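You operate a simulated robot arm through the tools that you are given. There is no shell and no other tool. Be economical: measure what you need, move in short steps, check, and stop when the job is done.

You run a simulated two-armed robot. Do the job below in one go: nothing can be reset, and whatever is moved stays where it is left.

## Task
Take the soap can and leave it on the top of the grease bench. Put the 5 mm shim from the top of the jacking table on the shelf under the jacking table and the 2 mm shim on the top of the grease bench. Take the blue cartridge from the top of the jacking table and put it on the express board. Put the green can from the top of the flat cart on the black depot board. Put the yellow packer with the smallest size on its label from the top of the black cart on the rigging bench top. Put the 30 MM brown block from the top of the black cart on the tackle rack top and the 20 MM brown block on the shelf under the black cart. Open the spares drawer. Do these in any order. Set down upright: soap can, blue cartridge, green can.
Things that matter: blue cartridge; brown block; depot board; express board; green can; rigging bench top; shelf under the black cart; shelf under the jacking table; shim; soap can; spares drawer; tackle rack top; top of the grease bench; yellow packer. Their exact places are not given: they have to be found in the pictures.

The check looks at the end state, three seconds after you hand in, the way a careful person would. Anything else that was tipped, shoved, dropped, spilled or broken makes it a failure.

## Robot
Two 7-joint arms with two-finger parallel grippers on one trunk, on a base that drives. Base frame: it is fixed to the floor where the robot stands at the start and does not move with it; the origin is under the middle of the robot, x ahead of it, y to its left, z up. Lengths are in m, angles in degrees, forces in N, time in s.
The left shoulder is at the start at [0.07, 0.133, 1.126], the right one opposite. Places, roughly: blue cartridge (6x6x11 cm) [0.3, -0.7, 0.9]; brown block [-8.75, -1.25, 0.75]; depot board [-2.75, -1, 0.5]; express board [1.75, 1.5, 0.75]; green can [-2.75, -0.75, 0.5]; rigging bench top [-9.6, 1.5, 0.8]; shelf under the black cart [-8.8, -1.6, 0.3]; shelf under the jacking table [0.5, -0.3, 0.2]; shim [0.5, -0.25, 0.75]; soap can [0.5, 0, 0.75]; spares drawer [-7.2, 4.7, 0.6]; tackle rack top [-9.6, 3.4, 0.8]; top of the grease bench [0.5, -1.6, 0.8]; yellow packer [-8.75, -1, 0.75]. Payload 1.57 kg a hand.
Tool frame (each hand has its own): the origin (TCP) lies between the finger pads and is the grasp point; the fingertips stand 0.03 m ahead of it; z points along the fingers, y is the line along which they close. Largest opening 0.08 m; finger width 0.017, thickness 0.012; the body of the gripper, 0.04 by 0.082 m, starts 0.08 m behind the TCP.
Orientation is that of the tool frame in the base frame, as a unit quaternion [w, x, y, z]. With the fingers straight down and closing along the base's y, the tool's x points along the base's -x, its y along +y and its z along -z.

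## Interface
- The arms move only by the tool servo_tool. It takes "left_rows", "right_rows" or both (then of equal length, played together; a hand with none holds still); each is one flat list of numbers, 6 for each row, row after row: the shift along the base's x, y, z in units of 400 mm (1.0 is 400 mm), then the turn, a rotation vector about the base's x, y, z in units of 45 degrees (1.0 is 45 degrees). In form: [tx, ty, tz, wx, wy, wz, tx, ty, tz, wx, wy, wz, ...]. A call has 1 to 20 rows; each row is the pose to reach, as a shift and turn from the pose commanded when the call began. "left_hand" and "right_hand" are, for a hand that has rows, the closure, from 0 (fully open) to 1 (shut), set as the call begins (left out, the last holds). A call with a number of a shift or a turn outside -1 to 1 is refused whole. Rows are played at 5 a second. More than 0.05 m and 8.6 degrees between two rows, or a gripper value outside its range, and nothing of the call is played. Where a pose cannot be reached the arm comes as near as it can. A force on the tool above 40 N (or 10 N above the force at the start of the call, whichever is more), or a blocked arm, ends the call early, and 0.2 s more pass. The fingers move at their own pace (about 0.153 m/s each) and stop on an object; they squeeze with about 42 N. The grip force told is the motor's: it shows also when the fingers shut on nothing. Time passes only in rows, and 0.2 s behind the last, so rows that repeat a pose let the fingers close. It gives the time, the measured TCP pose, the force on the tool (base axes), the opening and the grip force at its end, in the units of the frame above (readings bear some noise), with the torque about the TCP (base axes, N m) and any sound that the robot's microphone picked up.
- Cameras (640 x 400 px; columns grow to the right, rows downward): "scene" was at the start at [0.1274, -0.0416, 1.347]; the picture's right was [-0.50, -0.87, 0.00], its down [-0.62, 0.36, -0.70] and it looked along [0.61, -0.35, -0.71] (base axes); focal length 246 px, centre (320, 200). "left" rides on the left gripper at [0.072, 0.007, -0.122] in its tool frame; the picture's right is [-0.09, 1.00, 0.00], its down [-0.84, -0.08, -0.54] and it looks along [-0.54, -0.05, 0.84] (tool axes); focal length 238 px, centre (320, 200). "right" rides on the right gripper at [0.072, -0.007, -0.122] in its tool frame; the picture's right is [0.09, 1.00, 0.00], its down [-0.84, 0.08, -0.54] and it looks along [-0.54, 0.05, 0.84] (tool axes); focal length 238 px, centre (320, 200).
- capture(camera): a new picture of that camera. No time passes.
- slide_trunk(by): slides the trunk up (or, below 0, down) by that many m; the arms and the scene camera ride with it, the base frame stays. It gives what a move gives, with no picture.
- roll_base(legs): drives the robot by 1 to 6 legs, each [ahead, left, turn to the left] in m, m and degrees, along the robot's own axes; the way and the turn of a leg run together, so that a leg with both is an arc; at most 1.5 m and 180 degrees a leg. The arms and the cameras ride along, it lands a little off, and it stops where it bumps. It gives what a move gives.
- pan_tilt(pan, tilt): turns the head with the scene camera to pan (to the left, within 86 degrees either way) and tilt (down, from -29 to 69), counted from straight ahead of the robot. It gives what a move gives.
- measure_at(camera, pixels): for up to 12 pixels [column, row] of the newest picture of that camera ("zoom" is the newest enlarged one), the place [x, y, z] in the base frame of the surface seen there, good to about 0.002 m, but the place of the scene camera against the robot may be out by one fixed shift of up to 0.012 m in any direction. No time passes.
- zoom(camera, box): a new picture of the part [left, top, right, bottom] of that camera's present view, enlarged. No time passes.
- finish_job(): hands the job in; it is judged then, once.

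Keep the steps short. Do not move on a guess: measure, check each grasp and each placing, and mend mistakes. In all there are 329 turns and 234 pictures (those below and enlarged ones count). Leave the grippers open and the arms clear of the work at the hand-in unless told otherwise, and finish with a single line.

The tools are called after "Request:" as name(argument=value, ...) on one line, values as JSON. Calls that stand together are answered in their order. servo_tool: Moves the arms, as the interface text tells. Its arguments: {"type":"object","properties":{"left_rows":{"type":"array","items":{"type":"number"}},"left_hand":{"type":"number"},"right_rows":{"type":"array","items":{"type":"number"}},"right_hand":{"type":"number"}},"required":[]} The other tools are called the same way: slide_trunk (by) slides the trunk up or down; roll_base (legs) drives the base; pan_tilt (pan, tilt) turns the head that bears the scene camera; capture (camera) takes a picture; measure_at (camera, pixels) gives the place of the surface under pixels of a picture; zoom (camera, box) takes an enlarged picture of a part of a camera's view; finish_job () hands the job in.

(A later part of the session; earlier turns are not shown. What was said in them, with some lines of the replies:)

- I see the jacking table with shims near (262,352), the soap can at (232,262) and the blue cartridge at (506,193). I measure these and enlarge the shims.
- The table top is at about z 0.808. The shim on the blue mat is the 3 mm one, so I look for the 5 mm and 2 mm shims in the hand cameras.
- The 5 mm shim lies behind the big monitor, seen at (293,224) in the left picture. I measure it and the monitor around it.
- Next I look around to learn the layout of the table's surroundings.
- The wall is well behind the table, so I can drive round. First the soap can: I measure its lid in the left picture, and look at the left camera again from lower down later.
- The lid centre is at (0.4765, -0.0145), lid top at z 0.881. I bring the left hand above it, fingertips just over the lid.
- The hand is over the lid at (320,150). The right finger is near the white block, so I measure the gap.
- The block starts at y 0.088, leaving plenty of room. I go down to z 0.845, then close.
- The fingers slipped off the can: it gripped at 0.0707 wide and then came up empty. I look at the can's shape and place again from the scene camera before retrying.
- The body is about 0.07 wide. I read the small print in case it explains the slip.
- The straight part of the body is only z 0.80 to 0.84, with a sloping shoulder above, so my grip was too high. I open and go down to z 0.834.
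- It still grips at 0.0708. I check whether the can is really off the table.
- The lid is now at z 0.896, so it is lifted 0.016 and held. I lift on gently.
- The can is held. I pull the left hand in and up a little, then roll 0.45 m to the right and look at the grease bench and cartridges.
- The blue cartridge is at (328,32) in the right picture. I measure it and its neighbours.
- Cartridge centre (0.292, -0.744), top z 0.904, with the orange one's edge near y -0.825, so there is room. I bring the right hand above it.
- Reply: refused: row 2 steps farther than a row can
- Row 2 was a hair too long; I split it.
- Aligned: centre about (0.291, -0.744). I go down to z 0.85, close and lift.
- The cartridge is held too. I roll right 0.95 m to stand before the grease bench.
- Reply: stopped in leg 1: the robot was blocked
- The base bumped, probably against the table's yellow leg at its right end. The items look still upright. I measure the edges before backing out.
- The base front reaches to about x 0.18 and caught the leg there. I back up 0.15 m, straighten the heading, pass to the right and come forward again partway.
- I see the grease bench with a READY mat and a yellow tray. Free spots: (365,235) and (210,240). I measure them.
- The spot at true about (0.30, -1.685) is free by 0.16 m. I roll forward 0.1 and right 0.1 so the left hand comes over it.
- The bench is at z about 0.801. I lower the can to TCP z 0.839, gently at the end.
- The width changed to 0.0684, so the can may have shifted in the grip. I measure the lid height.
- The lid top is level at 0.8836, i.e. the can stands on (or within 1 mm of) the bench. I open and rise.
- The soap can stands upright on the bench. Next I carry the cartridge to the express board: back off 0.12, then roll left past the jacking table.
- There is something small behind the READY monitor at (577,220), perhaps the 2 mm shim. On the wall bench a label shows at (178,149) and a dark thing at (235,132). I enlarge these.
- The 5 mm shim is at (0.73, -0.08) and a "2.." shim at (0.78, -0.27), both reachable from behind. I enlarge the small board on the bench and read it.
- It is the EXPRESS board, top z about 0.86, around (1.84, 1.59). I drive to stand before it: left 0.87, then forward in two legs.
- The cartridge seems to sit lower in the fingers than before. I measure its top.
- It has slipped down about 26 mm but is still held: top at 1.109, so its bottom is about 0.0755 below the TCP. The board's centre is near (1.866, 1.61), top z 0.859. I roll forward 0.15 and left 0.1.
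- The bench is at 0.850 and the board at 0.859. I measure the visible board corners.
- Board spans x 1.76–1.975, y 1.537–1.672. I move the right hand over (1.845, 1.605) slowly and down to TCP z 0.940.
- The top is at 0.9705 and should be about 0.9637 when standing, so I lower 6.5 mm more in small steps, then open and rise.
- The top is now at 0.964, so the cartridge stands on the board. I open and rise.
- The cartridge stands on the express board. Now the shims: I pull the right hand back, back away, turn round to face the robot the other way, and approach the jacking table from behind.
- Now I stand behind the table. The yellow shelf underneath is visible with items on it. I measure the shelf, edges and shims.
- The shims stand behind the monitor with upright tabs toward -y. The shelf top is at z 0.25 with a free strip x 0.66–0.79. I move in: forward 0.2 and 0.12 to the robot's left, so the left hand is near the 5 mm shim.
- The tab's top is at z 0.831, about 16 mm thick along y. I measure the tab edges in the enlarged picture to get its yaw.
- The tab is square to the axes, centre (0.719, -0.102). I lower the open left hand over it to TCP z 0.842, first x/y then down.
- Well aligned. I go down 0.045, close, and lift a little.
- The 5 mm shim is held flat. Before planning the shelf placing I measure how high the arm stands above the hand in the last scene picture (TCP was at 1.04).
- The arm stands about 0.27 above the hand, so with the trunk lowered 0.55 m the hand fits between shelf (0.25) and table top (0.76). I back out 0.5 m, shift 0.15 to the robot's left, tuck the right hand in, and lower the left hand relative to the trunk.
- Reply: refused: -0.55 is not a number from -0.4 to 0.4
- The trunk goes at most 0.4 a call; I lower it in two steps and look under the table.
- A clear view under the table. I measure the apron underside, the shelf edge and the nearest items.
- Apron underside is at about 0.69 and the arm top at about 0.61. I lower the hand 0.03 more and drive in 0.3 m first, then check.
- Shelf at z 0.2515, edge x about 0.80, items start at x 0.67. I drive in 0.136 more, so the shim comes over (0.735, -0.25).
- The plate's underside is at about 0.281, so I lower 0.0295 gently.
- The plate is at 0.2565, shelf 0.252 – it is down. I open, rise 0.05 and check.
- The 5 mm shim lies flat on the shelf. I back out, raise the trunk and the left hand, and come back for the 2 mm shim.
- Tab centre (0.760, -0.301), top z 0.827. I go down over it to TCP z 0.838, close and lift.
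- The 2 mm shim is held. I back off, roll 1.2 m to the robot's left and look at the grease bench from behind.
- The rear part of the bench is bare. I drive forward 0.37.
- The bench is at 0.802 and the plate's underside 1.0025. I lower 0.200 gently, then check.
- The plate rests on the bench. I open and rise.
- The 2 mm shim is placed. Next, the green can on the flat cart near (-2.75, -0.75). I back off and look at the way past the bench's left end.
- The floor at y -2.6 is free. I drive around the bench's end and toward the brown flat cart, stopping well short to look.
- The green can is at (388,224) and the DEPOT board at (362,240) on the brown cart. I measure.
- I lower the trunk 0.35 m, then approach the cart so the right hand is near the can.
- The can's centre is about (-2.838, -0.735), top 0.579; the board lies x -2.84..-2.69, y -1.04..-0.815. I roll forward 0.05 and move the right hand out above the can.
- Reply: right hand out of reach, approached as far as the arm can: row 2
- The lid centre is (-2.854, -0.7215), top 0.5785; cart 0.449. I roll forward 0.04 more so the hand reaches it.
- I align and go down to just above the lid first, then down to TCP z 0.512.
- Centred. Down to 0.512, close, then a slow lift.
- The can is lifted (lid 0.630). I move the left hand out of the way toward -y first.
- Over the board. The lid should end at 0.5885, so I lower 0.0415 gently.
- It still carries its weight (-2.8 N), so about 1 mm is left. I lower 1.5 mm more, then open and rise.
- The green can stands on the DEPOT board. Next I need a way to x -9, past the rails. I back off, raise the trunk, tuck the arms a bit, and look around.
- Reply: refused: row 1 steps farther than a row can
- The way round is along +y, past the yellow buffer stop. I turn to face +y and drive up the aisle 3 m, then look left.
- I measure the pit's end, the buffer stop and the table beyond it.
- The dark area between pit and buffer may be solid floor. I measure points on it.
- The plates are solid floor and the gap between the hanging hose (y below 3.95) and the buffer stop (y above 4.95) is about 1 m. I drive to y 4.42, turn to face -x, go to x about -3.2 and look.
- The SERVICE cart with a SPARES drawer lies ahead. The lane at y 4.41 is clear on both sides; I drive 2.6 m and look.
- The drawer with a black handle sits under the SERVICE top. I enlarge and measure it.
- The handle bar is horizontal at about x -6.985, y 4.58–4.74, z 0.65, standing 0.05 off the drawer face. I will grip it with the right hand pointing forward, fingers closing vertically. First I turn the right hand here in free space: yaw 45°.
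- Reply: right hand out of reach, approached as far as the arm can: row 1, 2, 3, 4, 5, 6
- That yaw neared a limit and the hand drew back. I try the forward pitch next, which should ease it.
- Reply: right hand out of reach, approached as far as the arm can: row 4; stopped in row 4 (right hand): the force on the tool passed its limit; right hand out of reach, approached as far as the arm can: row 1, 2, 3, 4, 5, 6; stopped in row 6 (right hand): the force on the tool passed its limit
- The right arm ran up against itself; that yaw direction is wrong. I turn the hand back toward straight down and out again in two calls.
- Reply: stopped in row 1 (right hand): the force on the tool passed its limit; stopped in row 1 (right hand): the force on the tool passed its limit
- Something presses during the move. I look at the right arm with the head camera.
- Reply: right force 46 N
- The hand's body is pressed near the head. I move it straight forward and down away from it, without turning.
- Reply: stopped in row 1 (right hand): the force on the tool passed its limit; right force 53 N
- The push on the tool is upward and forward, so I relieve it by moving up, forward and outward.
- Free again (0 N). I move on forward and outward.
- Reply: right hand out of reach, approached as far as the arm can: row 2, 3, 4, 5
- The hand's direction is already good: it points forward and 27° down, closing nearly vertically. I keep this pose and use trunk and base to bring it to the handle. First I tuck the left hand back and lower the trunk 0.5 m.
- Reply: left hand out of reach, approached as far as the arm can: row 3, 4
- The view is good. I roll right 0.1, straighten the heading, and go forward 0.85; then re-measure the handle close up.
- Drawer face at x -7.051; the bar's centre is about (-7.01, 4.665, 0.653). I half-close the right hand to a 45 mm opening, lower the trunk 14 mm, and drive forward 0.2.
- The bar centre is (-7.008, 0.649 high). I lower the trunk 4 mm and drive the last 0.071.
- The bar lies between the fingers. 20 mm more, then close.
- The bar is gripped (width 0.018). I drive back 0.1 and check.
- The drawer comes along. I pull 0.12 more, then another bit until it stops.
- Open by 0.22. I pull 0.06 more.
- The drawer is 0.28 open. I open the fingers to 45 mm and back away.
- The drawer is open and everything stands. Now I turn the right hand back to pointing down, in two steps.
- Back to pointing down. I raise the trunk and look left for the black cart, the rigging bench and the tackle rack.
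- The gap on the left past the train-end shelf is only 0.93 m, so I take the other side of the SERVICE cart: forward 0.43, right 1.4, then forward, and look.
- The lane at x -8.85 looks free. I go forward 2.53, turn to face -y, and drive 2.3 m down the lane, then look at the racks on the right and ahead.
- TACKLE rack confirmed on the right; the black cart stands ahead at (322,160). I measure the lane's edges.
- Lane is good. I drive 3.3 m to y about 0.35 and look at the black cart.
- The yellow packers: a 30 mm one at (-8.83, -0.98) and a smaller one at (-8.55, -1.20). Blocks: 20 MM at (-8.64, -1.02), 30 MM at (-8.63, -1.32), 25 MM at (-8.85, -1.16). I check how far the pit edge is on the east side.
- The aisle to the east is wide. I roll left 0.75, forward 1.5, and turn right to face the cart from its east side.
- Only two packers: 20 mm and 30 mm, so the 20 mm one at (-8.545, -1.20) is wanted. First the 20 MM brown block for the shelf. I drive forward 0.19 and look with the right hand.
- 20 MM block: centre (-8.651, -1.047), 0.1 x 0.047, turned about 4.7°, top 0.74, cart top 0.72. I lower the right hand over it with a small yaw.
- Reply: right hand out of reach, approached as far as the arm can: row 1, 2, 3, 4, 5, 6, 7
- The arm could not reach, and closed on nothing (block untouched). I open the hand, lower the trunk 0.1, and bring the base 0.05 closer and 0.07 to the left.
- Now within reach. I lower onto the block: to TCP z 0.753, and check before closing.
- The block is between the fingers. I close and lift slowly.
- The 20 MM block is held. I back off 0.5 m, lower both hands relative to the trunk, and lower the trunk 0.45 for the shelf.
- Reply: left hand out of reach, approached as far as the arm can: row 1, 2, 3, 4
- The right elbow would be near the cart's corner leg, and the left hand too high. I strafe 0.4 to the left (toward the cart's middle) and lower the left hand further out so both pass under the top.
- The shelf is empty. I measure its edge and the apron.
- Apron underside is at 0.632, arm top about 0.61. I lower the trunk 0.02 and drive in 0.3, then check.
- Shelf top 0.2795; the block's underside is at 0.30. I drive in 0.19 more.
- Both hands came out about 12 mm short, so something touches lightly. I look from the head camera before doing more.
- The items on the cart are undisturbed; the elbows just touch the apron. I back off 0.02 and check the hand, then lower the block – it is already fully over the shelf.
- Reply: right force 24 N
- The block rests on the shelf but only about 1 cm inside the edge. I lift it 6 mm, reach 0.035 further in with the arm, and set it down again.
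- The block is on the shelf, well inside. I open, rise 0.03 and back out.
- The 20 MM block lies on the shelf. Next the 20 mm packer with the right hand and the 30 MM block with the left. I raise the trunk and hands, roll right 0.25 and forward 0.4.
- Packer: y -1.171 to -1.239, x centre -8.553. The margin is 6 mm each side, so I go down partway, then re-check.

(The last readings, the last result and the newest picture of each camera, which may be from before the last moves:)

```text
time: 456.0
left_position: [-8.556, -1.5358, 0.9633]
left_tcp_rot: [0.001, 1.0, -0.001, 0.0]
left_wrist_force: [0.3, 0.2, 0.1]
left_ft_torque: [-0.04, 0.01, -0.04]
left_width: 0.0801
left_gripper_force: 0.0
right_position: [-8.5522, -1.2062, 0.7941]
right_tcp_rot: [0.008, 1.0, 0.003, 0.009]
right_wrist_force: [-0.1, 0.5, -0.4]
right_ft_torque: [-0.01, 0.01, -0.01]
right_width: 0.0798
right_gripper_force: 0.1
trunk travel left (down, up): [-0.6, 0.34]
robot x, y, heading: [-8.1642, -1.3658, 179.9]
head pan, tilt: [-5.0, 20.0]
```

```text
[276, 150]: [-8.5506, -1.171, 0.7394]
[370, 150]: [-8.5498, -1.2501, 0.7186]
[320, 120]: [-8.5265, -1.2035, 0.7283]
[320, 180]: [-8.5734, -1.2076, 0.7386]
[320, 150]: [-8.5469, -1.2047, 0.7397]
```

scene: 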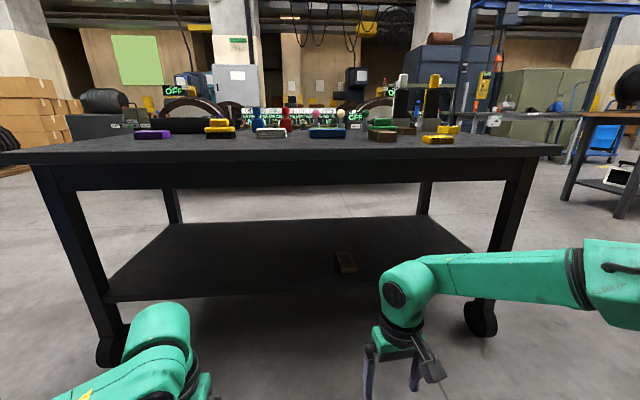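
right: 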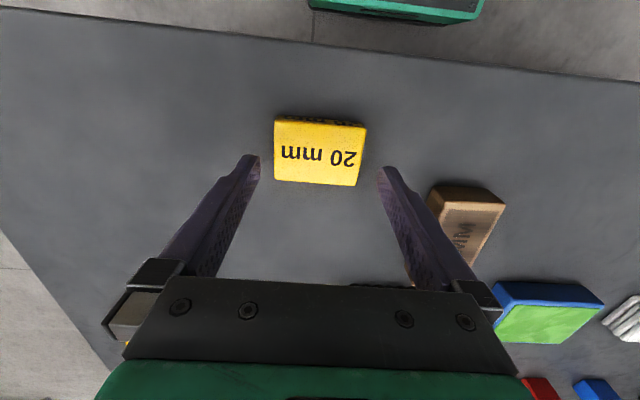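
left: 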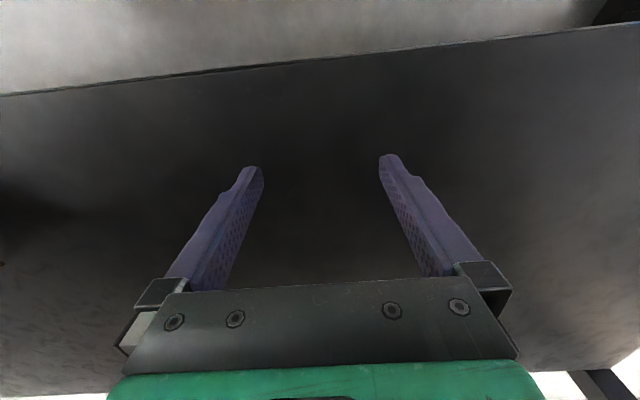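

Well centred. I go down to z 0.753 and close.

Request:
servo_tool(right_rows=[0, 0.001, -0.05, 0, 0, 0, 0, 0.001, -0.09, 0, 0, 0, 0, 0.001, -0.103, 0, 0, 0, 0, 0.001, -0.103, 0, 0, 0])

Request:
servo_tool(right_rows=[0, 0, 0, 0, 0, 0, 0, 0, 0, 0, 0, 0, 0, 0, 0, 0, 0, 0, 0, 0, 0, 0, 0, 0], right_hand=1)

Request:
servo_tool(right_rows=[0, 0, 0.03, 0, 0, 0, 0, 0, 0.07, 0, 0, 0, 0, 0, 0.12, 0, 0, 0, 0, 0, 0.2, 0, 0, 0, 0, 0, 0.28, 0, 0, 0, 0, 0, 0.36, 0, 0, 0, 0, 0, 0.44, 0, 0, 0, 0, 0, 0.52, 0, 0, 0])

Request:
capture(camera="right")

```text
time: 457.0
left_position: [-8.5566, -1.5365, 0.9634]
left_tcp_rot: [0.001, 1.0, -0.001, 0.001]
left_wrist_force: [1.1, -0.2, -0.7]
left_ft_torque: [0.02, -0.02, 0.0]
left_width: 0.0803
left_gripper_force: 0.0
right_position: [-8.5516, -1.2043, 0.7541]
right_tcp_rot: [0.008, 1.0, 0.003, 0.009]
right_wrist_force: [-0.6, -0.3, 0.4]
right_ft_torque: [0.02, 0.0, -0.02]
right_width: 0.0798
right_gripper_force: 0.1
trunk travel left (down, up): [-0.6, 0.34]
robot x, y, heading: [-8.1654, -1.3667, 180.2]
head pan, tilt: [-5.0, 20.0]
```

```text
time: 458.0
left_position: [-8.5574, -1.5375, 0.963]
left_tcp_rot: [0.001, 1.0, -0.001, 0.001]
left_wrist_force: [-0.1, 0.3, 0.0]
left_ft_torque: [0.03, -0.03, 0.0]
left_width: 0.0801
left_gripper_force: 0.2
right_position: [-8.552, -1.2052, 0.7513]
right_tcp_rot: [0.008, 1.0, 0.003, 0.009]
right_wrist_force: [0.0, -0.3, -0.6]
right_ft_torque: [0.02, 0.01, -0.01]
right_width: 0.0692
right_gripper_force: 41.9
trunk travel left (down, up): [-0.6, 0.34]
robot x, y, heading: [-8.1709, -1.3657, 179.8]
head pan, tilt: [-5.0, 20.0]
```

```text
time: 459.8
left_position: [-8.5573, -1.5361, 0.964]
left_tcp_rot: [0.0, 1.0, -0.001, 0.0]
left_wrist_force: [0.4, 0.2, 0.1]
left_ft_torque: [0.02, -0.01, 0.04]
left_width: 0.0798
left_gripper_force: 0.0
right_position: [-8.5517, -1.2056, 0.9615]
right_tcp_rot: [0.008, 1.0, 0.003, 0.009]
right_wrist_force: [0.4, 0.8, -0.1]
right_ft_torque: [0.01, 0.0, 0.04]
right_width: 0.0691
right_gripper_force: 42.0
trunk travel left (down, up): [-0.6, 0.34]
robot x, y, heading: [-8.172, -1.3667, 179.7]
head pan, tilt: [-5.0, 20.0]
```

```text
93 pictures are left
```

right: 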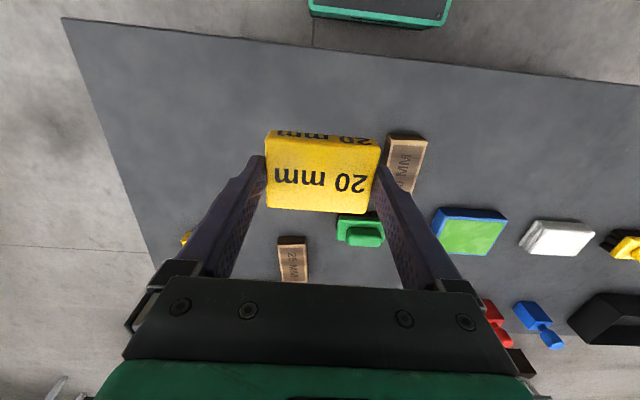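

The packer is held (0.069). Now I roll right 0.19 so the left hand comes over the 30 MM block.

Request:
roll_base(legs=[[0.03, -0.19, 0]])

Request:
capture(camera="left")

```text
time: 461.4
left_position: [-8.5866, -1.3465, 0.9632]
left_tcp_rot: [0.0, 1.0, -0.001, 0.001]
left_wrist_force: [-0.8, -0.2, -0.3]
left_ft_torque: [0.03, 0.01, -0.01]
left_width: 0.0802
left_gripper_force: 0.0
right_position: [-8.5827, -1.015, 0.9624]
right_tcp_rot: [0.008, 1.0, 0.004, 0.009]
right_wrist_force: [-0.3, -0.2, -1.4]
right_ft_torque: [0.01, 0.01, 0.04]
right_width: 0.0688
right_gripper_force: 41.8
trunk travel left (down, up): [-0.6, 0.34]
robot x, y, heading: [-8.1985, -1.1763, 179.8]
head pan, tilt: [-5.0, 20.0]
```

```text
92 pictures are left
```

left: 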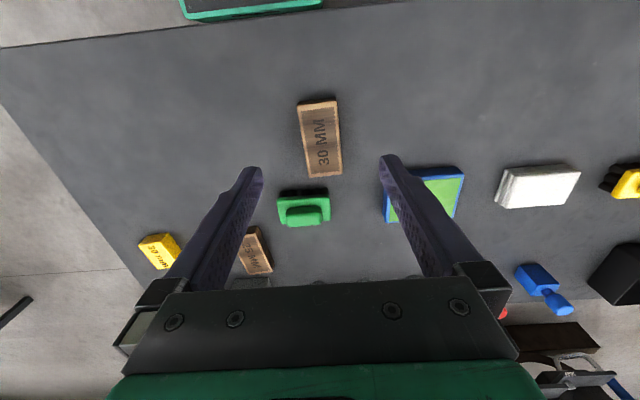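

Request:
measure_at(camera="left", pixels=[[301, 107], [335, 103], [340, 173], [309, 176], [321, 140], [305, 198], [280, 205], [386, 215], [330, 200]])

```text
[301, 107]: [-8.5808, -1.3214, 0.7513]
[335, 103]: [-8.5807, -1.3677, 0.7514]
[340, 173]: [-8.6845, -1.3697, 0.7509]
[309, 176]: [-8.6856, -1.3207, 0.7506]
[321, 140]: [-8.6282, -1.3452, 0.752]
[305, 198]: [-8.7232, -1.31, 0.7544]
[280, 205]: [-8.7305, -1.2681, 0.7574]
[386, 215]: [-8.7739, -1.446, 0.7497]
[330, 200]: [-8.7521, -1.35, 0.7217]
```

30 MM block: centre (-8.633, -1.345), square, top 0.751. I lower the left hand over it to z 0.756.

Request:
servo_tool(left_rows=[-0.08, 0.003, -0.05, 0, 0, 0, -0.115, 0.003, -0.15, 0, 0, 0, -0.115, 0.003, -0.26, 0, 0, 0, -0.115, 0.003, -0.37, 0, 0, 0, -0.115, 0.003, -0.46, 0, 0, 0, -0.115, 0.003, -0.518, 0, 0, 0, -0.115, 0.003, -0.518, 0, 0, 0], left_hand=0)

Request:
capture(camera="left")

```text
time: 463.0
left_position: [-8.6329, -1.3446, 0.756]
left_tcp_rot: [0.0, 1.0, 0.0, 0.001]
left_wrist_force: [0.0, 0.8, 0.5]
left_ft_torque: [0.0, -0.01, 0.01]
left_width: 0.0799
left_gripper_force: 0.1
right_position: [-8.5825, -1.0158, 0.9622]
right_tcp_rot: [0.008, 1.0, 0.003, 0.009]
right_wrist_force: [0.2, 0.1, -1.2]
right_ft_torque: [0.02, 0.01, 0.0]
right_width: 0.069
right_gripper_force: 42.5
trunk travel left (down, up): [-0.6, 0.34]
robot x, y, heading: [-8.1953, -1.1778, 179.9]
head pan, tilt: [-5.0, 20.0]
```

```text
91 pictures are left
```

left: 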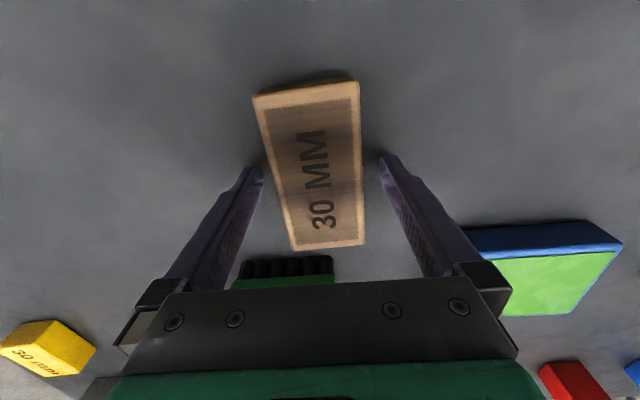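

Request:
servo_tool(left_rows=[0, 0, 0, 0, 0, 0, 0, 0, 0, 0, 0, 0, 0, 0, 0, 0, 0, 0, 0, 0, 0, 0, 0, 0], left_hand=1)

Request:
servo_tool(left_rows=[0, 0, 0.03, 0, 0, 0, 0, 0, 0.07, 0, 0, 0, 0, 0, 0.12, 0, 0, 0, 0, 0, 0.2, 0, 0, 0, 0, 0, 0.28, 0, 0, 0, 0, 0, 0.36, 0, 0, 0, 0, 0, 0.44, 0, 0, 0, 0, 0, 0.52, 0, 0, 0])

Request:
capture(camera="left")

```text
time: 464.0
left_position: [-8.633, -1.3459, 0.7556]
left_tcp_rot: [0.001, 1.0, -0.001, 0.001]
left_wrist_force: [-0.2, -0.2, 0.0]
left_ft_torque: [-0.01, 0.0, -0.01]
left_width: 0.0546
left_gripper_force: 42.0
right_position: [-8.5833, -1.0158, 0.9606]
right_tcp_rot: [0.007, 1.0, 0.003, 0.009]
right_wrist_force: [0.8, 0.3, -0.6]
right_ft_torque: [0.02, 0.02, 0.01]
right_width: 0.0689
right_gripper_force: 42.3
trunk travel left (down, up): [-0.6, 0.34]
robot x, y, heading: [-8.1982, -1.1739, 180.1]
head pan, tilt: [-5.0, 20.0]
```

```text
time: 465.8
left_position: [-8.6312, -1.3449, 0.9646]
left_tcp_rot: [0.001, 1.0, -0.001, 0.0]
left_wrist_force: [0.4, 0.0, -0.3]
left_ft_torque: [-0.02, 0.02, -0.01]
left_width: 0.0542
left_gripper_force: 41.8
right_position: [-8.5824, -1.0158, 0.9615]
right_tcp_rot: [0.008, 1.0, 0.004, 0.009]
right_wrist_force: [-0.9, -0.2, -1.2]
right_ft_torque: [0.02, 0.0, -0.01]
right_width: 0.0691
right_gripper_force: 42.2
trunk travel left (down, up): [-0.6, 0.34]
robot x, y, heading: [-8.2014, -1.1778, 180.0]
head pan, tilt: [-5.0, 20.0]
```

```text
90 pictures are left
```

left: 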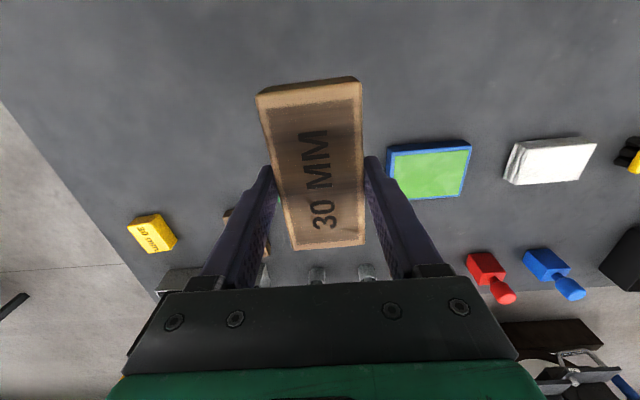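

Both pieces are held. I raise the trunk 0.1, back away and drive to y 0.3, then west into the lane, and check the grips.

Request:
slide_trunk(by=0.1)

Request:
roll_base(legs=[[-0.45, 0, 0], [0, -1.45, 0], [1.15, 0, 0]])

Request:
pan_tilt(pan=-35, tilt=25)

Request:
capture(camera="scene")

Request:
capture(camera="right")

Request:
capture(camera="left")

```text
time: 467.1
left_position: [-8.6332, -1.3448, 1.0644]
left_tcp_rot: [0.0, 1.0, -0.001, 0.002]
left_wrist_force: [-0.2, 0.9, -2.3]
left_ft_torque: [0.0, 0.0, 0.0]
left_width: 0.0545
left_gripper_force: 42.1
right_position: [-8.5846, -1.0157, 1.0625]
right_tcp_rot: [0.008, 1.0, 0.003, 0.01]
right_wrist_force: [0.4, -0.1, -1.1]
right_ft_torque: [0.0, 0.01, -0.02]
right_width: 0.0691
right_gripper_force: 42.4
trunk travel left (down, up): [-0.7, 0.24]
robot x, y, heading: [-8.1953, -1.1794, 180.3]
head pan, tilt: [-5.0, 20.0]
```

```text
time: 482.1
left_position: [-9.3263, 0.1188, 1.0642]
left_tcp_rot: [0.0, 1.0, -0.008, 0.0]
left_wrist_force: [-0.1, -0.2, -1.9]
left_ft_torque: [0.02, -0.02, 0.02]
left_width: 0.0542
left_gripper_force: 42.4
right_position: [-9.2728, 0.4475, 1.0615]
right_tcp_rot: [0.008, 1.0, -0.004, 0.009]
right_wrist_force: [0.4, -0.2, -1.4]
right_ft_torque: [0.01, -0.02, 0.01]
right_width: 0.0689
right_gripper_force: 42.5
trunk travel left (down, up): [-0.7, 0.24]
robot x, y, heading: [-8.8867, 0.2832, 179.3]
head pan, tilt: [-5.0, 20.0]
```

```text
time: 483.0
left_position: [-9.326, 0.1184, 1.0633]
left_tcp_rot: [0.001, 1.0, -0.008, 0.001]
left_wrist_force: [-0.2, -0.1, -1.2]
left_ft_torque: [-0.05, 0.0, 0.04]
left_width: 0.0542
left_gripper_force: 42.2
right_position: [-9.2723, 0.4469, 1.062]
right_tcp_rot: [0.008, 1.0, -0.003, 0.008]
right_wrist_force: [-0.6, -0.5, -0.7]
right_ft_torque: [0.05, -0.02, -0.01]
right_width: 0.0688
right_gripper_force: 41.7
trunk travel left (down, up): [-0.7, 0.24]
robot x, y, heading: [-8.8889, 0.2806, 179.2]
head pan, tilt: [-35.0, 25.0]
```

```text
89 pictures are left
```

scene: 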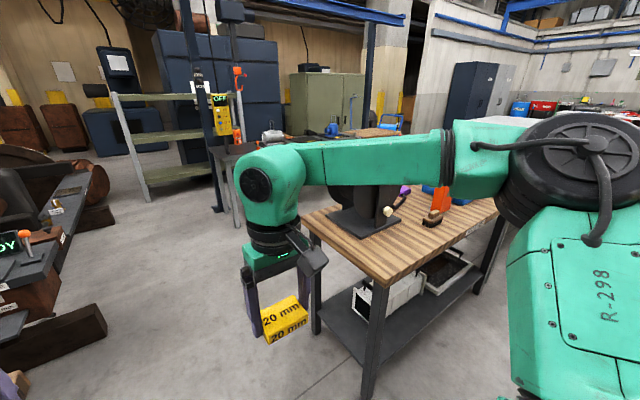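

```text
88 pictures are left
```

right: 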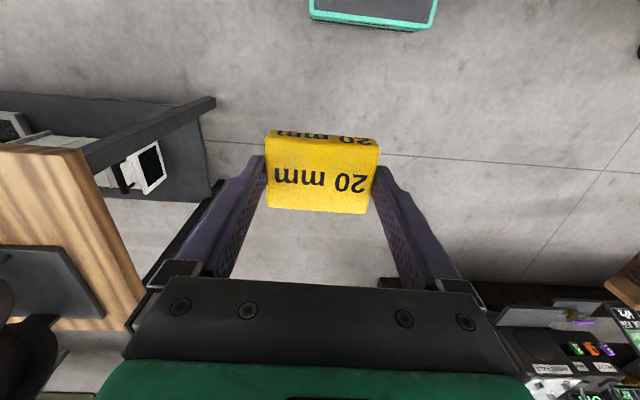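

```text
87 pictures are left
```

left: 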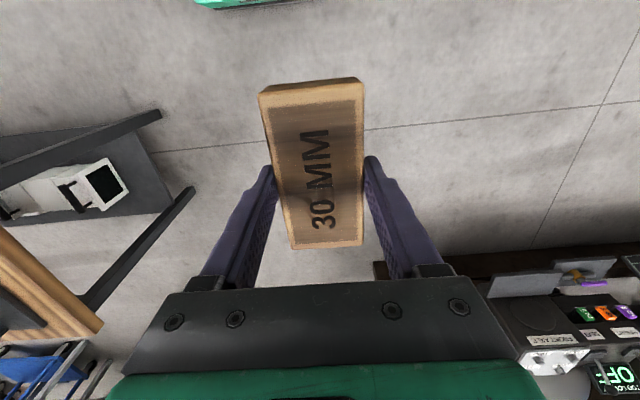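

Both held firmly. The wood-topped bench is beside me; I measure its top and free areas and check its label.

Request:
zoom(camera="scene", box=[290, 160, 520, 320])

Request:
measure_at(camera="scene", pixels=[[320, 215], [385, 275], [420, 245], [380, 225], [450, 240], [400, 260], [365, 245], [340, 225], [490, 210], [430, 220]])

```text
2.50 times, centred on (405, 240) of scene
```

zoom: 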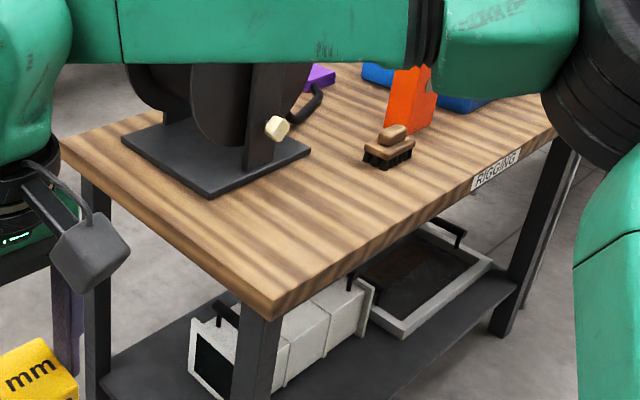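

```text
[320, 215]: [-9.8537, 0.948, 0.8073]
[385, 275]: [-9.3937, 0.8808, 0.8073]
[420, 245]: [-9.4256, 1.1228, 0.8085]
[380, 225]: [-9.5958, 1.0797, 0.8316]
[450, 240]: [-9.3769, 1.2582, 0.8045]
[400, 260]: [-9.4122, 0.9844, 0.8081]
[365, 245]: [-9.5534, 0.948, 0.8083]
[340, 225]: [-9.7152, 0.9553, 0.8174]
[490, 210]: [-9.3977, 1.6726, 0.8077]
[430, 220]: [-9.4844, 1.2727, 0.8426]
```

It is labelled RIGGING, top z 0.80, front edge x -9.375. The free spot is near (-9.455, 0.98). I check the reel's knob.

Request:
measure_at(camera="scene", pixels=[[388, 211], [400, 195], [361, 237], [330, 213], [400, 222], [370, 190], [345, 190]])

```text
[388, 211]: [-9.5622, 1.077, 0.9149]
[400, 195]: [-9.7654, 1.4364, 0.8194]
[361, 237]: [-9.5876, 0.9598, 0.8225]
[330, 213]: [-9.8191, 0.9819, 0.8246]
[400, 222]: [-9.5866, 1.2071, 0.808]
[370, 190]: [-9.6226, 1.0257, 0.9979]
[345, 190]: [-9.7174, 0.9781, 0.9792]
```

The knob is 0.1 m clear of the target (-9.45, 0.97). I strafe right 0.52 and go forward 0.17.

Request:
roll_base(legs=[[0, -0.52, 0.8], [0.17, 0, 0]])

Request:
capture(camera="right")

Request:
measure_at(camera="right", pixels=[[320, 180], [320, 100], [240, 130], [400, 120], [320, 60], [200, 150], [400, 200], [450, 250]])

```text
time: 487.1
left_position: [-9.4862, 0.6393, 1.0644]
left_tcp_rot: [0.001, 1.0, -0.003, 0.0]
left_wrist_force: [-0.3, 0.2, -1.1]
left_ft_torque: [-0.01, -0.01, -0.01]
left_width: 0.0542
left_gripper_force: 41.8
right_position: [-9.4352, 0.9669, 1.062]
right_tcp_rot: [0.008, 1.0, 0.003, 0.008]
right_wrist_force: [0.6, 0.2, -0.7]
right_ft_torque: [0.02, 0.01, 0.01]
right_width: 0.0689
right_gripper_force: 42.0
trunk travel left (down, up): [-0.7, 0.24]
robot x, y, heading: [-9.0526, 0.8045, 180.0]
head pan, tilt: [-35.0, 25.0]
```

```text
85 pictures are left
```

right: 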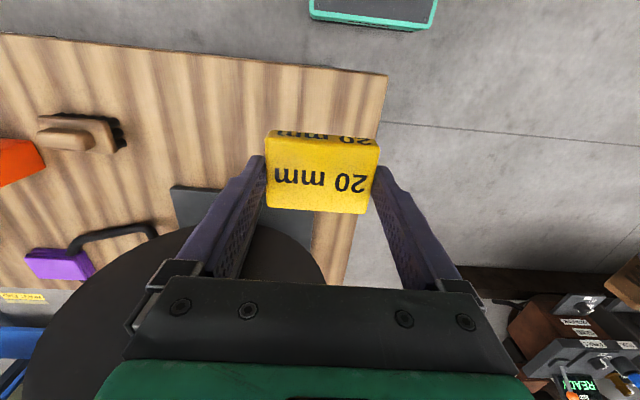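

```text
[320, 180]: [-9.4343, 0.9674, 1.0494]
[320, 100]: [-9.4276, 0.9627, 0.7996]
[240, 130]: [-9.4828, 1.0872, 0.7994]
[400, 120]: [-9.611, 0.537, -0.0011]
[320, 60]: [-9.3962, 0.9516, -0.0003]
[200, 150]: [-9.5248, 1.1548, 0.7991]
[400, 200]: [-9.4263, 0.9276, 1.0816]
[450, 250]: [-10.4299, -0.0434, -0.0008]
```

The edge is at x -9.40, so I shift the hand 0.03 further in and 0.018 north, then lower the packer (underside 1.029, bench 0.7995).

Request:
servo_tool(right_rows=[-0.04, 0.02, 0, 0, 0, 0, -0.075, 0.045, -0.05, 0, 0, 0, -0.075, 0.045, -0.15, 0, 0, 0, -0.075, 0.045, -0.25, 0, 0, 0, -0.075, 0.045, -0.35, 0, 0, 0, -0.075, 0.045, -0.45, 0, 0, 0, -0.075, 0.045, -0.52, 0, 0, 0, -0.075, 0.045, -0.555, 0, 0, 0, -0.075, 0.045, -0.57, 0, 0, 0, -0.075, 0.045, -0.57, 0, 0, 0])

Request:
capture(camera="right")

Request:
measure_at(camera="right", pixels=[[320, 180], [290, 200], [360, 160], [320, 90], [320, 110], [400, 130]])

```text
time: 489.3
left_position: [-9.487, 0.6395, 1.0631]
left_tcp_rot: [0.001, 1.0, -0.004, 0.001]
left_wrist_force: [-0.3, 0.0, -1.2]
left_ft_torque: [0.01, 0.01, 0.01]
left_width: 0.0541
left_gripper_force: 42.2
right_position: [-9.4662, 0.9853, 0.8332]
right_tcp_rot: [0.008, 1.0, 0.002, 0.009]
right_wrist_force: [0.6, 0.3, 2.1]
right_ft_torque: [0.13, -0.04, -0.01]
right_width: 0.0691
right_gripper_force: 43.0
trunk travel left (down, up): [-0.7, 0.24]
robot x, y, heading: [-9.0545, 0.8023, 179.9]
head pan, tilt: [-35.0, 25.0]
```

```text
84 pictures are left
```

right: 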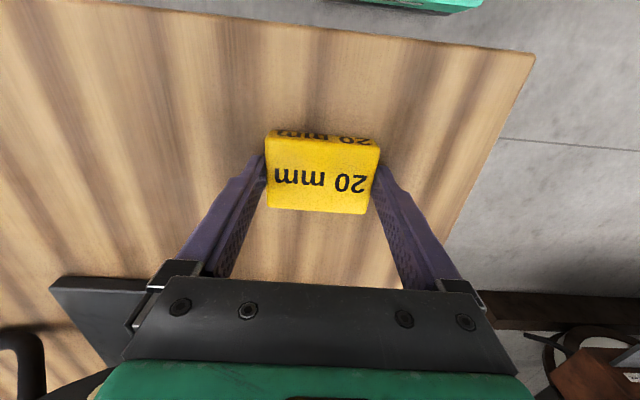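

```text
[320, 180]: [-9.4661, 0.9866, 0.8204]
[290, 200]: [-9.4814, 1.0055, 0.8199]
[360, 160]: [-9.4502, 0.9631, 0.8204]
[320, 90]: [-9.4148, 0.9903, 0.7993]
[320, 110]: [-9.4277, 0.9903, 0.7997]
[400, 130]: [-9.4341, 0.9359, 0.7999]
```

The packer's top is at 0.820 with the bench at 0.7997 – it rests. I open and rise.

Request:
servo_tool(right_rows=[0, 0, 0, 0, 0, 0, 0, 0, 0, 0, 0, 0, 0, 0, 0, 0, 0, 0, 0, 0, 0.1, 0, 0, 0, 0, 0, 0.2, 0, 0, 0, 0, 0, 0.3, 0, 0, 0, 0, 0, 0.4, 0, 0, 0, 0, 0, 0.5, 0, 0, 0, 0, 0, 0.58, 0, 0, 0], right_hand=0)

Request:
capture(camera="right")

```text
time: 491.3
left_position: [-9.4871, 0.6391, 1.0642]
left_tcp_rot: [0.0, 1.0, -0.004, 0.001]
left_wrist_force: [-0.6, 0.0, -0.9]
left_ft_torque: [0.03, 0.03, -0.01]
left_width: 0.0542
left_gripper_force: 41.6
right_position: [-9.4674, 0.9869, 1.0661]
right_tcp_rot: [0.008, 1.0, 0.001, 0.008]
right_wrist_force: [-0.5, 0.1, 0.4]
right_ft_torque: [-0.02, 0.01, -0.02]
right_width: 0.0801
right_gripper_force: 0.0
trunk travel left (down, up): [-0.7, 0.24]
robot x, y, heading: [-9.0547, 0.8068, 179.8]
head pan, tilt: [-35.0, 25.0]
```

```text
83 pictures are left
```

right: 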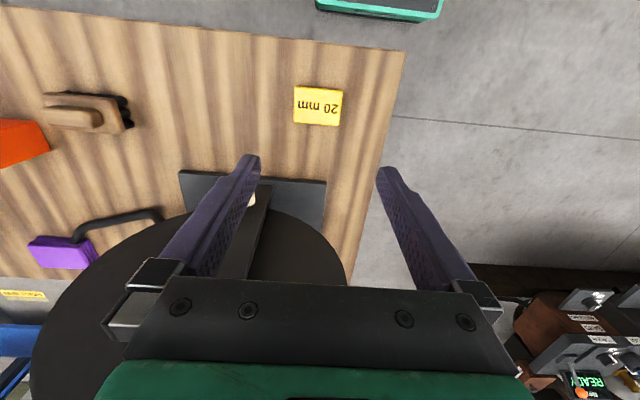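

The packer lies on the rigging bench. Now the 30 MM block to the TACKLE rack: I back off 0.2, roll right 2.5 m along the lane, and look.

Request:
servo_tool(right_rows=[0.1, 0, 0, 0, 0, 0, 0.2, 0, 0, 0, 0, 0])

Request:
roll_base(legs=[[-0.2, 0, 0.1], [0, -1.3, 0], [0, -1.25, 0]])

Request:
pan_tilt(pan=0, tilt=45)

Request:
capture(camera="scene")

Request:
capture(camera="left")

```text
time: 491.9
left_position: [-9.4862, 0.6391, 1.0642]
left_tcp_rot: [0.001, 1.0, -0.004, 0.0]
left_wrist_force: [0.2, 0.9, -0.7]
left_ft_torque: [-0.03, 0.01, -0.03]
left_width: 0.0542
left_gripper_force: 42.5
right_position: [-9.3847, 0.986, 1.0646]
right_tcp_rot: [0.008, 1.0, 0.002, 0.007]
right_wrist_force: [0.3, 0.4, -0.1]
right_ft_torque: [-0.03, 0.02, -0.04]
right_width: 0.08
right_gripper_force: 0.2
trunk travel left (down, up): [-0.7, 0.24]
robot x, y, heading: [-9.0526, 0.8062, 180.0]
head pan, tilt: [-35.0, 25.0]
```

```text
time: 505.6
left_position: [-9.2686, 3.1999, 1.0634]
left_tcp_rot: [0.001, 1.0, -0.009, 0.002]
left_wrist_force: [-0.7, 0.1, -1.2]
left_ft_torque: [0.0, 0.01, 0.04]
left_width: 0.0541
left_gripper_force: 42.1
right_position: [-9.1617, 3.5454, 1.0654]
right_tcp_rot: [0.008, 1.0, -0.005, 0.009]
right_wrist_force: [-0.6, -0.5, 0.4]
right_ft_torque: [0.02, 0.0, -0.03]
right_width: 0.0801
right_gripper_force: 0.1
trunk travel left (down, up): [-0.7, 0.24]
robot x, y, heading: [-8.8303, 3.3654, 179.3]
head pan, tilt: [-35.0, 25.0]
```

```text
time: 506.6
left_position: [-9.2678, 3.1991, 1.0645]
left_tcp_rot: [0.001, 1.0, -0.008, 0.001]
left_wrist_force: [-0.3, 0.0, -1.6]
left_ft_torque: [-0.02, -0.01, -0.01]
left_width: 0.0543
left_gripper_force: 42.3
right_position: [-9.1638, 3.5456, 1.0654]
right_tcp_rot: [0.007, 1.0, -0.004, 0.009]
right_wrist_force: [-0.3, 0.4, 0.4]
right_ft_torque: [-0.01, 0.01, 0.0]
right_width: 0.08
right_gripper_force: 0.1
trunk travel left (down, up): [-0.7, 0.24]
robot x, y, heading: [-8.8308, 3.3617, 179.1]
head pan, tilt: [0.0, 45.0]
```

```text
82 pictures are left
```

scene: 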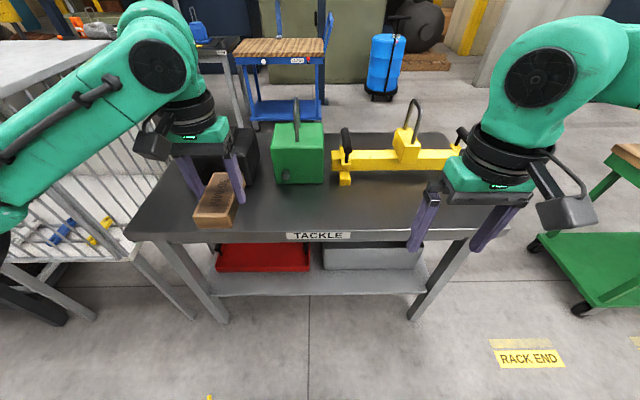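

```text
81 pictures are left
```

left: 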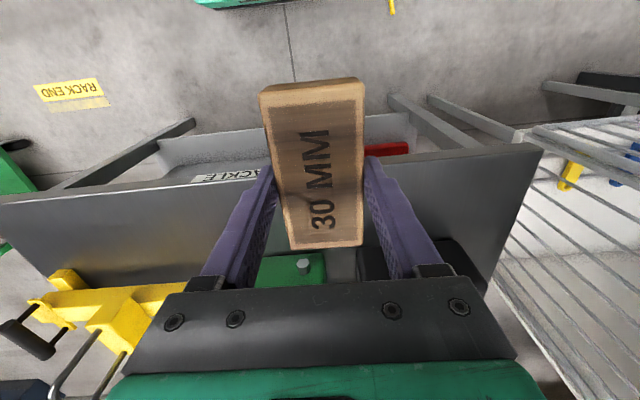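

Request:
measure_at(camera="scene", pixels=[[290, 232], [275, 205], [298, 183], [345, 184], [330, 205], [400, 200], [245, 165], [380, 170], [130, 232], [480, 232]])

Request:
measure_at(camera="left", pixels=[[200, 220], [200, 260], [150, 240], [280, 260], [380, 260], [460, 200], [310, 160], [460, 230]])

```text
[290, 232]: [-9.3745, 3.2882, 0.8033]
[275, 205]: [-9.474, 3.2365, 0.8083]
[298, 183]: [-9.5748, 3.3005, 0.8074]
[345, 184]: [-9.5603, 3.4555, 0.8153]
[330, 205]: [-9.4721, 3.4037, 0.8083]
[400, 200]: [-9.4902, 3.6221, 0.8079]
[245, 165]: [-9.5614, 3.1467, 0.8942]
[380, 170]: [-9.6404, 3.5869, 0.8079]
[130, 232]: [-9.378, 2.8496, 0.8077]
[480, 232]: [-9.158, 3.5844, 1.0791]
```

```text
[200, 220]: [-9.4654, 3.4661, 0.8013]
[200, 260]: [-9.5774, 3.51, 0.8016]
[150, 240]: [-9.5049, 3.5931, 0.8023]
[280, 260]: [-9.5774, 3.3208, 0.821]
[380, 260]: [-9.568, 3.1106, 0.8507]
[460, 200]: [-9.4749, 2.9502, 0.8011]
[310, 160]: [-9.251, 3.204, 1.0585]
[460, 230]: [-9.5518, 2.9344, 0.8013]
```

Free strip x -9.37..-9.565. I drive forward 0.185 so the block comes over (-9.455, 3.2).

Request:
roll_base(legs=[[0.185, 0, 0.8]])

Request:
capture(camera="left")

Request:
measure_at(camera="left", pixels=[[310, 160], [310, 230], [400, 150], [250, 150], [310, 70], [280, 60], [390, 230]])

```text
time: 508.2
left_position: [-9.4492, 3.1949, 1.0643]
left_tcp_rot: [0.001, 1.0, -0.001, -0.001]
left_wrist_force: [0.7, 0.5, -2.1]
left_ft_torque: [0.02, 0.0, 0.03]
left_width: 0.0539
left_gripper_force: 41.8
right_position: [-9.3499, 3.5416, 1.0667]
right_tcp_rot: [0.009, 1.0, 0.004, 0.009]
right_wrist_force: [0.0, -0.4, -0.1]
right_ft_torque: [0.0, -0.05, 0.01]
right_width: 0.0798
right_gripper_force: 0.2
trunk travel left (down, up): [-0.7, 0.24]
robot x, y, heading: [-9.0142, 3.3653, 180.0]
head pan, tilt: [0.0, 45.0]
```

```text
80 pictures are left
```

left: 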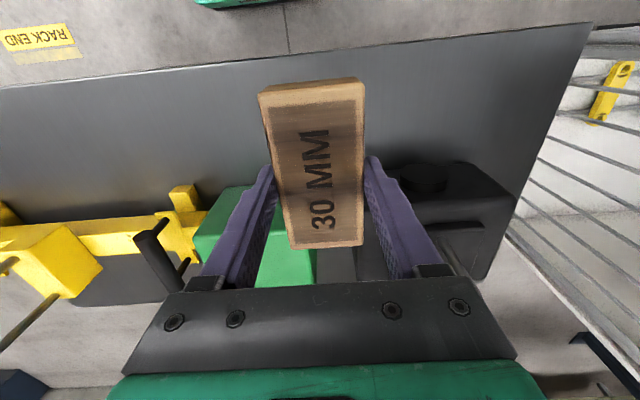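

```text
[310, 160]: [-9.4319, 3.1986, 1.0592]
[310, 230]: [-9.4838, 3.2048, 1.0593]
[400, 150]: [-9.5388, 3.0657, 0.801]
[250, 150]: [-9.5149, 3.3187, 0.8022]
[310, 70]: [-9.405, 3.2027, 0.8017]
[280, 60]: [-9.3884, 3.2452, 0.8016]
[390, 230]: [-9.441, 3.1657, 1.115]
```

The block's underside is at about 1.028, the rack at 0.8015. I lower 0.2255 gently.

Request:
servo_tool(left_rows=[0, 0, -0.08, 0, 0, 0, 0, 0, -0.17, 0, 0, 0, 0, 0, -0.26, 0, 0, 0, 0, 0, -0.35, 0, 0, 0, 0, 0, -0.44, 0, 0, 0, 0, 0, -0.51, 0, 0, 0, 0, 0, -0.545, 0, 0, 0, 0, 0, -0.562, 0, 0, 0, 0, 0, -0.562, 0, 0, 0])

Request:
capture(camera="left")

Request:
measure_at(camera="left", pixels=[[310, 160], [310, 230], [400, 150], [250, 150], [300, 60]])

```text
time: 510.2
left_position: [-9.4499, 3.1941, 0.8385]
left_tcp_rot: [0.001, 1.0, -0.002, 0.001]
left_wrist_force: [0.2, -0.4, -1.6]
left_ft_torque: [0.04, 0.01, 0.01]
left_width: 0.0544
left_gripper_force: 42.3
right_position: [-9.351, 3.5417, 1.0653]
right_tcp_rot: [0.008, 1.0, 0.004, 0.009]
right_wrist_force: [-0.3, 0.1, 0.0]
right_ft_torque: [0.02, 0.0, 0.01]
right_width: 0.0801
right_gripper_force: 0.0
trunk travel left (down, up): [-0.7, 0.24]
robot x, y, heading: [-9.0121, 3.3649, 179.9]
head pan, tilt: [0.0, 45.0]
```

```text
79 pictures are left
```

left: 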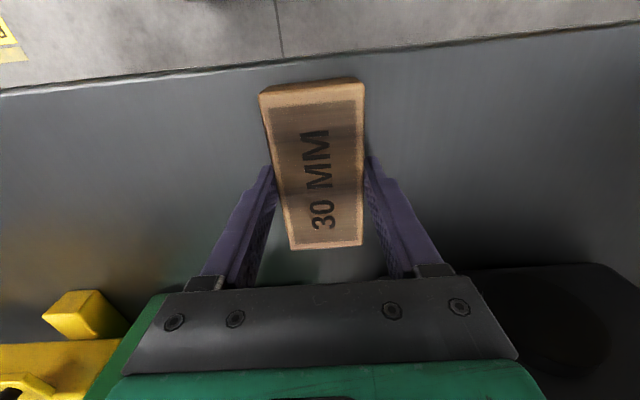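

```text
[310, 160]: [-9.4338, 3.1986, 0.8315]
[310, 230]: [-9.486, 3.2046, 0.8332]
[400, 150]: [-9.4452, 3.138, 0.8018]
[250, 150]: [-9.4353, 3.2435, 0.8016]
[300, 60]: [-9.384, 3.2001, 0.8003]
```

It is down (top 0.832, rack 0.8017). I lower a hair, open and rise.

Request:
servo_tool(left_rows=[0, 0, -0.003, 0, 0, 0, 0, 0, -0.003, 0, 0, 0])

Request:
servo_tool(left_rows=[0, 0, 0, 0, 0, 0, 0, 0, 0, 0, 0, 0, 0, 0, 0, 0, 0, 0, 0, 0, 0.1, 0, 0, 0, 0, 0, 0.2, 0, 0, 0, 0, 0, 0.3, 0, 0, 0, 0, 0, 0.4, 0, 0, 0, 0, 0, 0.5, 0, 0, 0], left_hand=0)

Request:
capture(camera="left")

Request:
roll_base(legs=[[-0.25, 0, 0]])

Request:
capture(camera="scene")

```text
time: 510.8
left_position: [-9.4498, 3.1949, 0.8369]
left_tcp_rot: [0.001, 1.0, -0.001, 0.001]
left_wrist_force: [0.0, -0.3, -1.3]
left_ft_torque: [-0.01, 0.0, 0.01]
left_width: 0.0543
left_gripper_force: 41.5
right_position: [-9.3507, 3.5408, 1.0649]
right_tcp_rot: [0.008, 1.0, 0.003, 0.009]
right_wrist_force: [0.5, -0.4, 0.2]
right_ft_torque: [0.02, 0.0, -0.05]
right_width: 0.0801
right_gripper_force: 0.0
trunk travel left (down, up): [-0.7, 0.24]
robot x, y, heading: [-9.0162, 3.3651, 180.0]
head pan, tilt: [0.0, 45.0]
```

```text
time: 512.6
left_position: [-9.4501, 3.1954, 1.0387]
left_tcp_rot: [0.001, 1.0, -0.001, 0.001]
left_wrist_force: [-0.6, 0.9, 0.6]
left_ft_torque: [0.04, 0.0, 0.02]
left_width: 0.08
left_gripper_force: 0.1
right_position: [-9.349, 3.5437, 1.0646]
right_tcp_rot: [0.009, 1.0, 0.004, 0.009]
right_wrist_force: [-0.5, 0.1, 0.9]
right_ft_torque: [0.0, 0.0, 0.04]
right_width: 0.0801
right_gripper_force: 0.0
trunk travel left (down, up): [-0.7, 0.24]
robot x, y, heading: [-9.0117, 3.3672, 180.0]
head pan, tilt: [0.0, 45.0]
```

```text
78 pictures are left
```

left: 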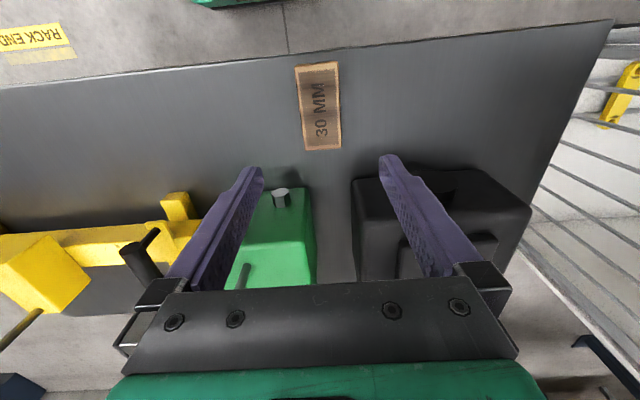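

```text
time: 514.4
left_position: [-9.2007, 3.1955, 1.0387]
left_tcp_rot: [0.002, 1.0, -0.001, 0.001]
left_wrist_force: [0.3, -0.4, -0.3]
left_ft_torque: [0.01, 0.0, 0.0]
left_width: 0.0802
left_gripper_force: 0.1
right_position: [-9.1011, 3.5415, 1.065]
right_tcp_rot: [0.008, 1.0, 0.004, 0.011]
right_wrist_force: [0.5, 0.1, 1.2]
right_ft_torque: [-0.05, 0.01, 0.02]
right_width: 0.0801
right_gripper_force: 0.1
trunk travel left (down, up): [-0.7, 0.24]
robot x, y, heading: [-8.7626, 3.3631, -180.1]
head pan, tilt: [0.0, 45.0]
```

```text
77 pictures are left
```

scene: 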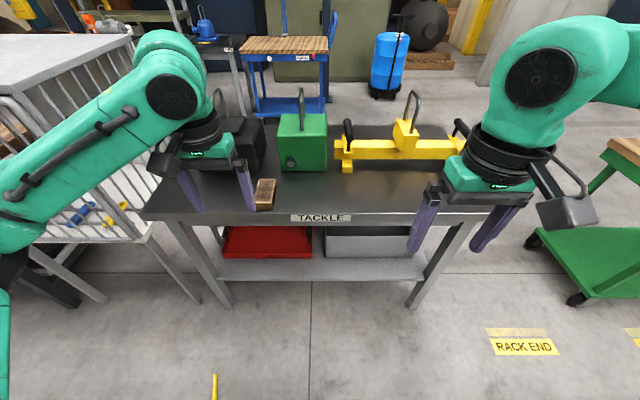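

All pieces are placed and checked: soap can and 2 mm shim on the grease bench, 5 mm shim on the jacking table shelf, cartridge on EXPRESS, can on DEPOT, 20 mm packer on the rigging bench, 30 MM block on the tackle rack, 20 MM block on the black cart's shelf, and the drawer open. Hands are open and clear, so I hand in.

Request:
finish_job()

```text
The job is handed in.
```

I handed the job in with every item placed and checked in the pictures, both grippers open and the arms clear; on the way the base bumped once near the jacking table leg and the elbows brushed the black cart, with no item seen to move.
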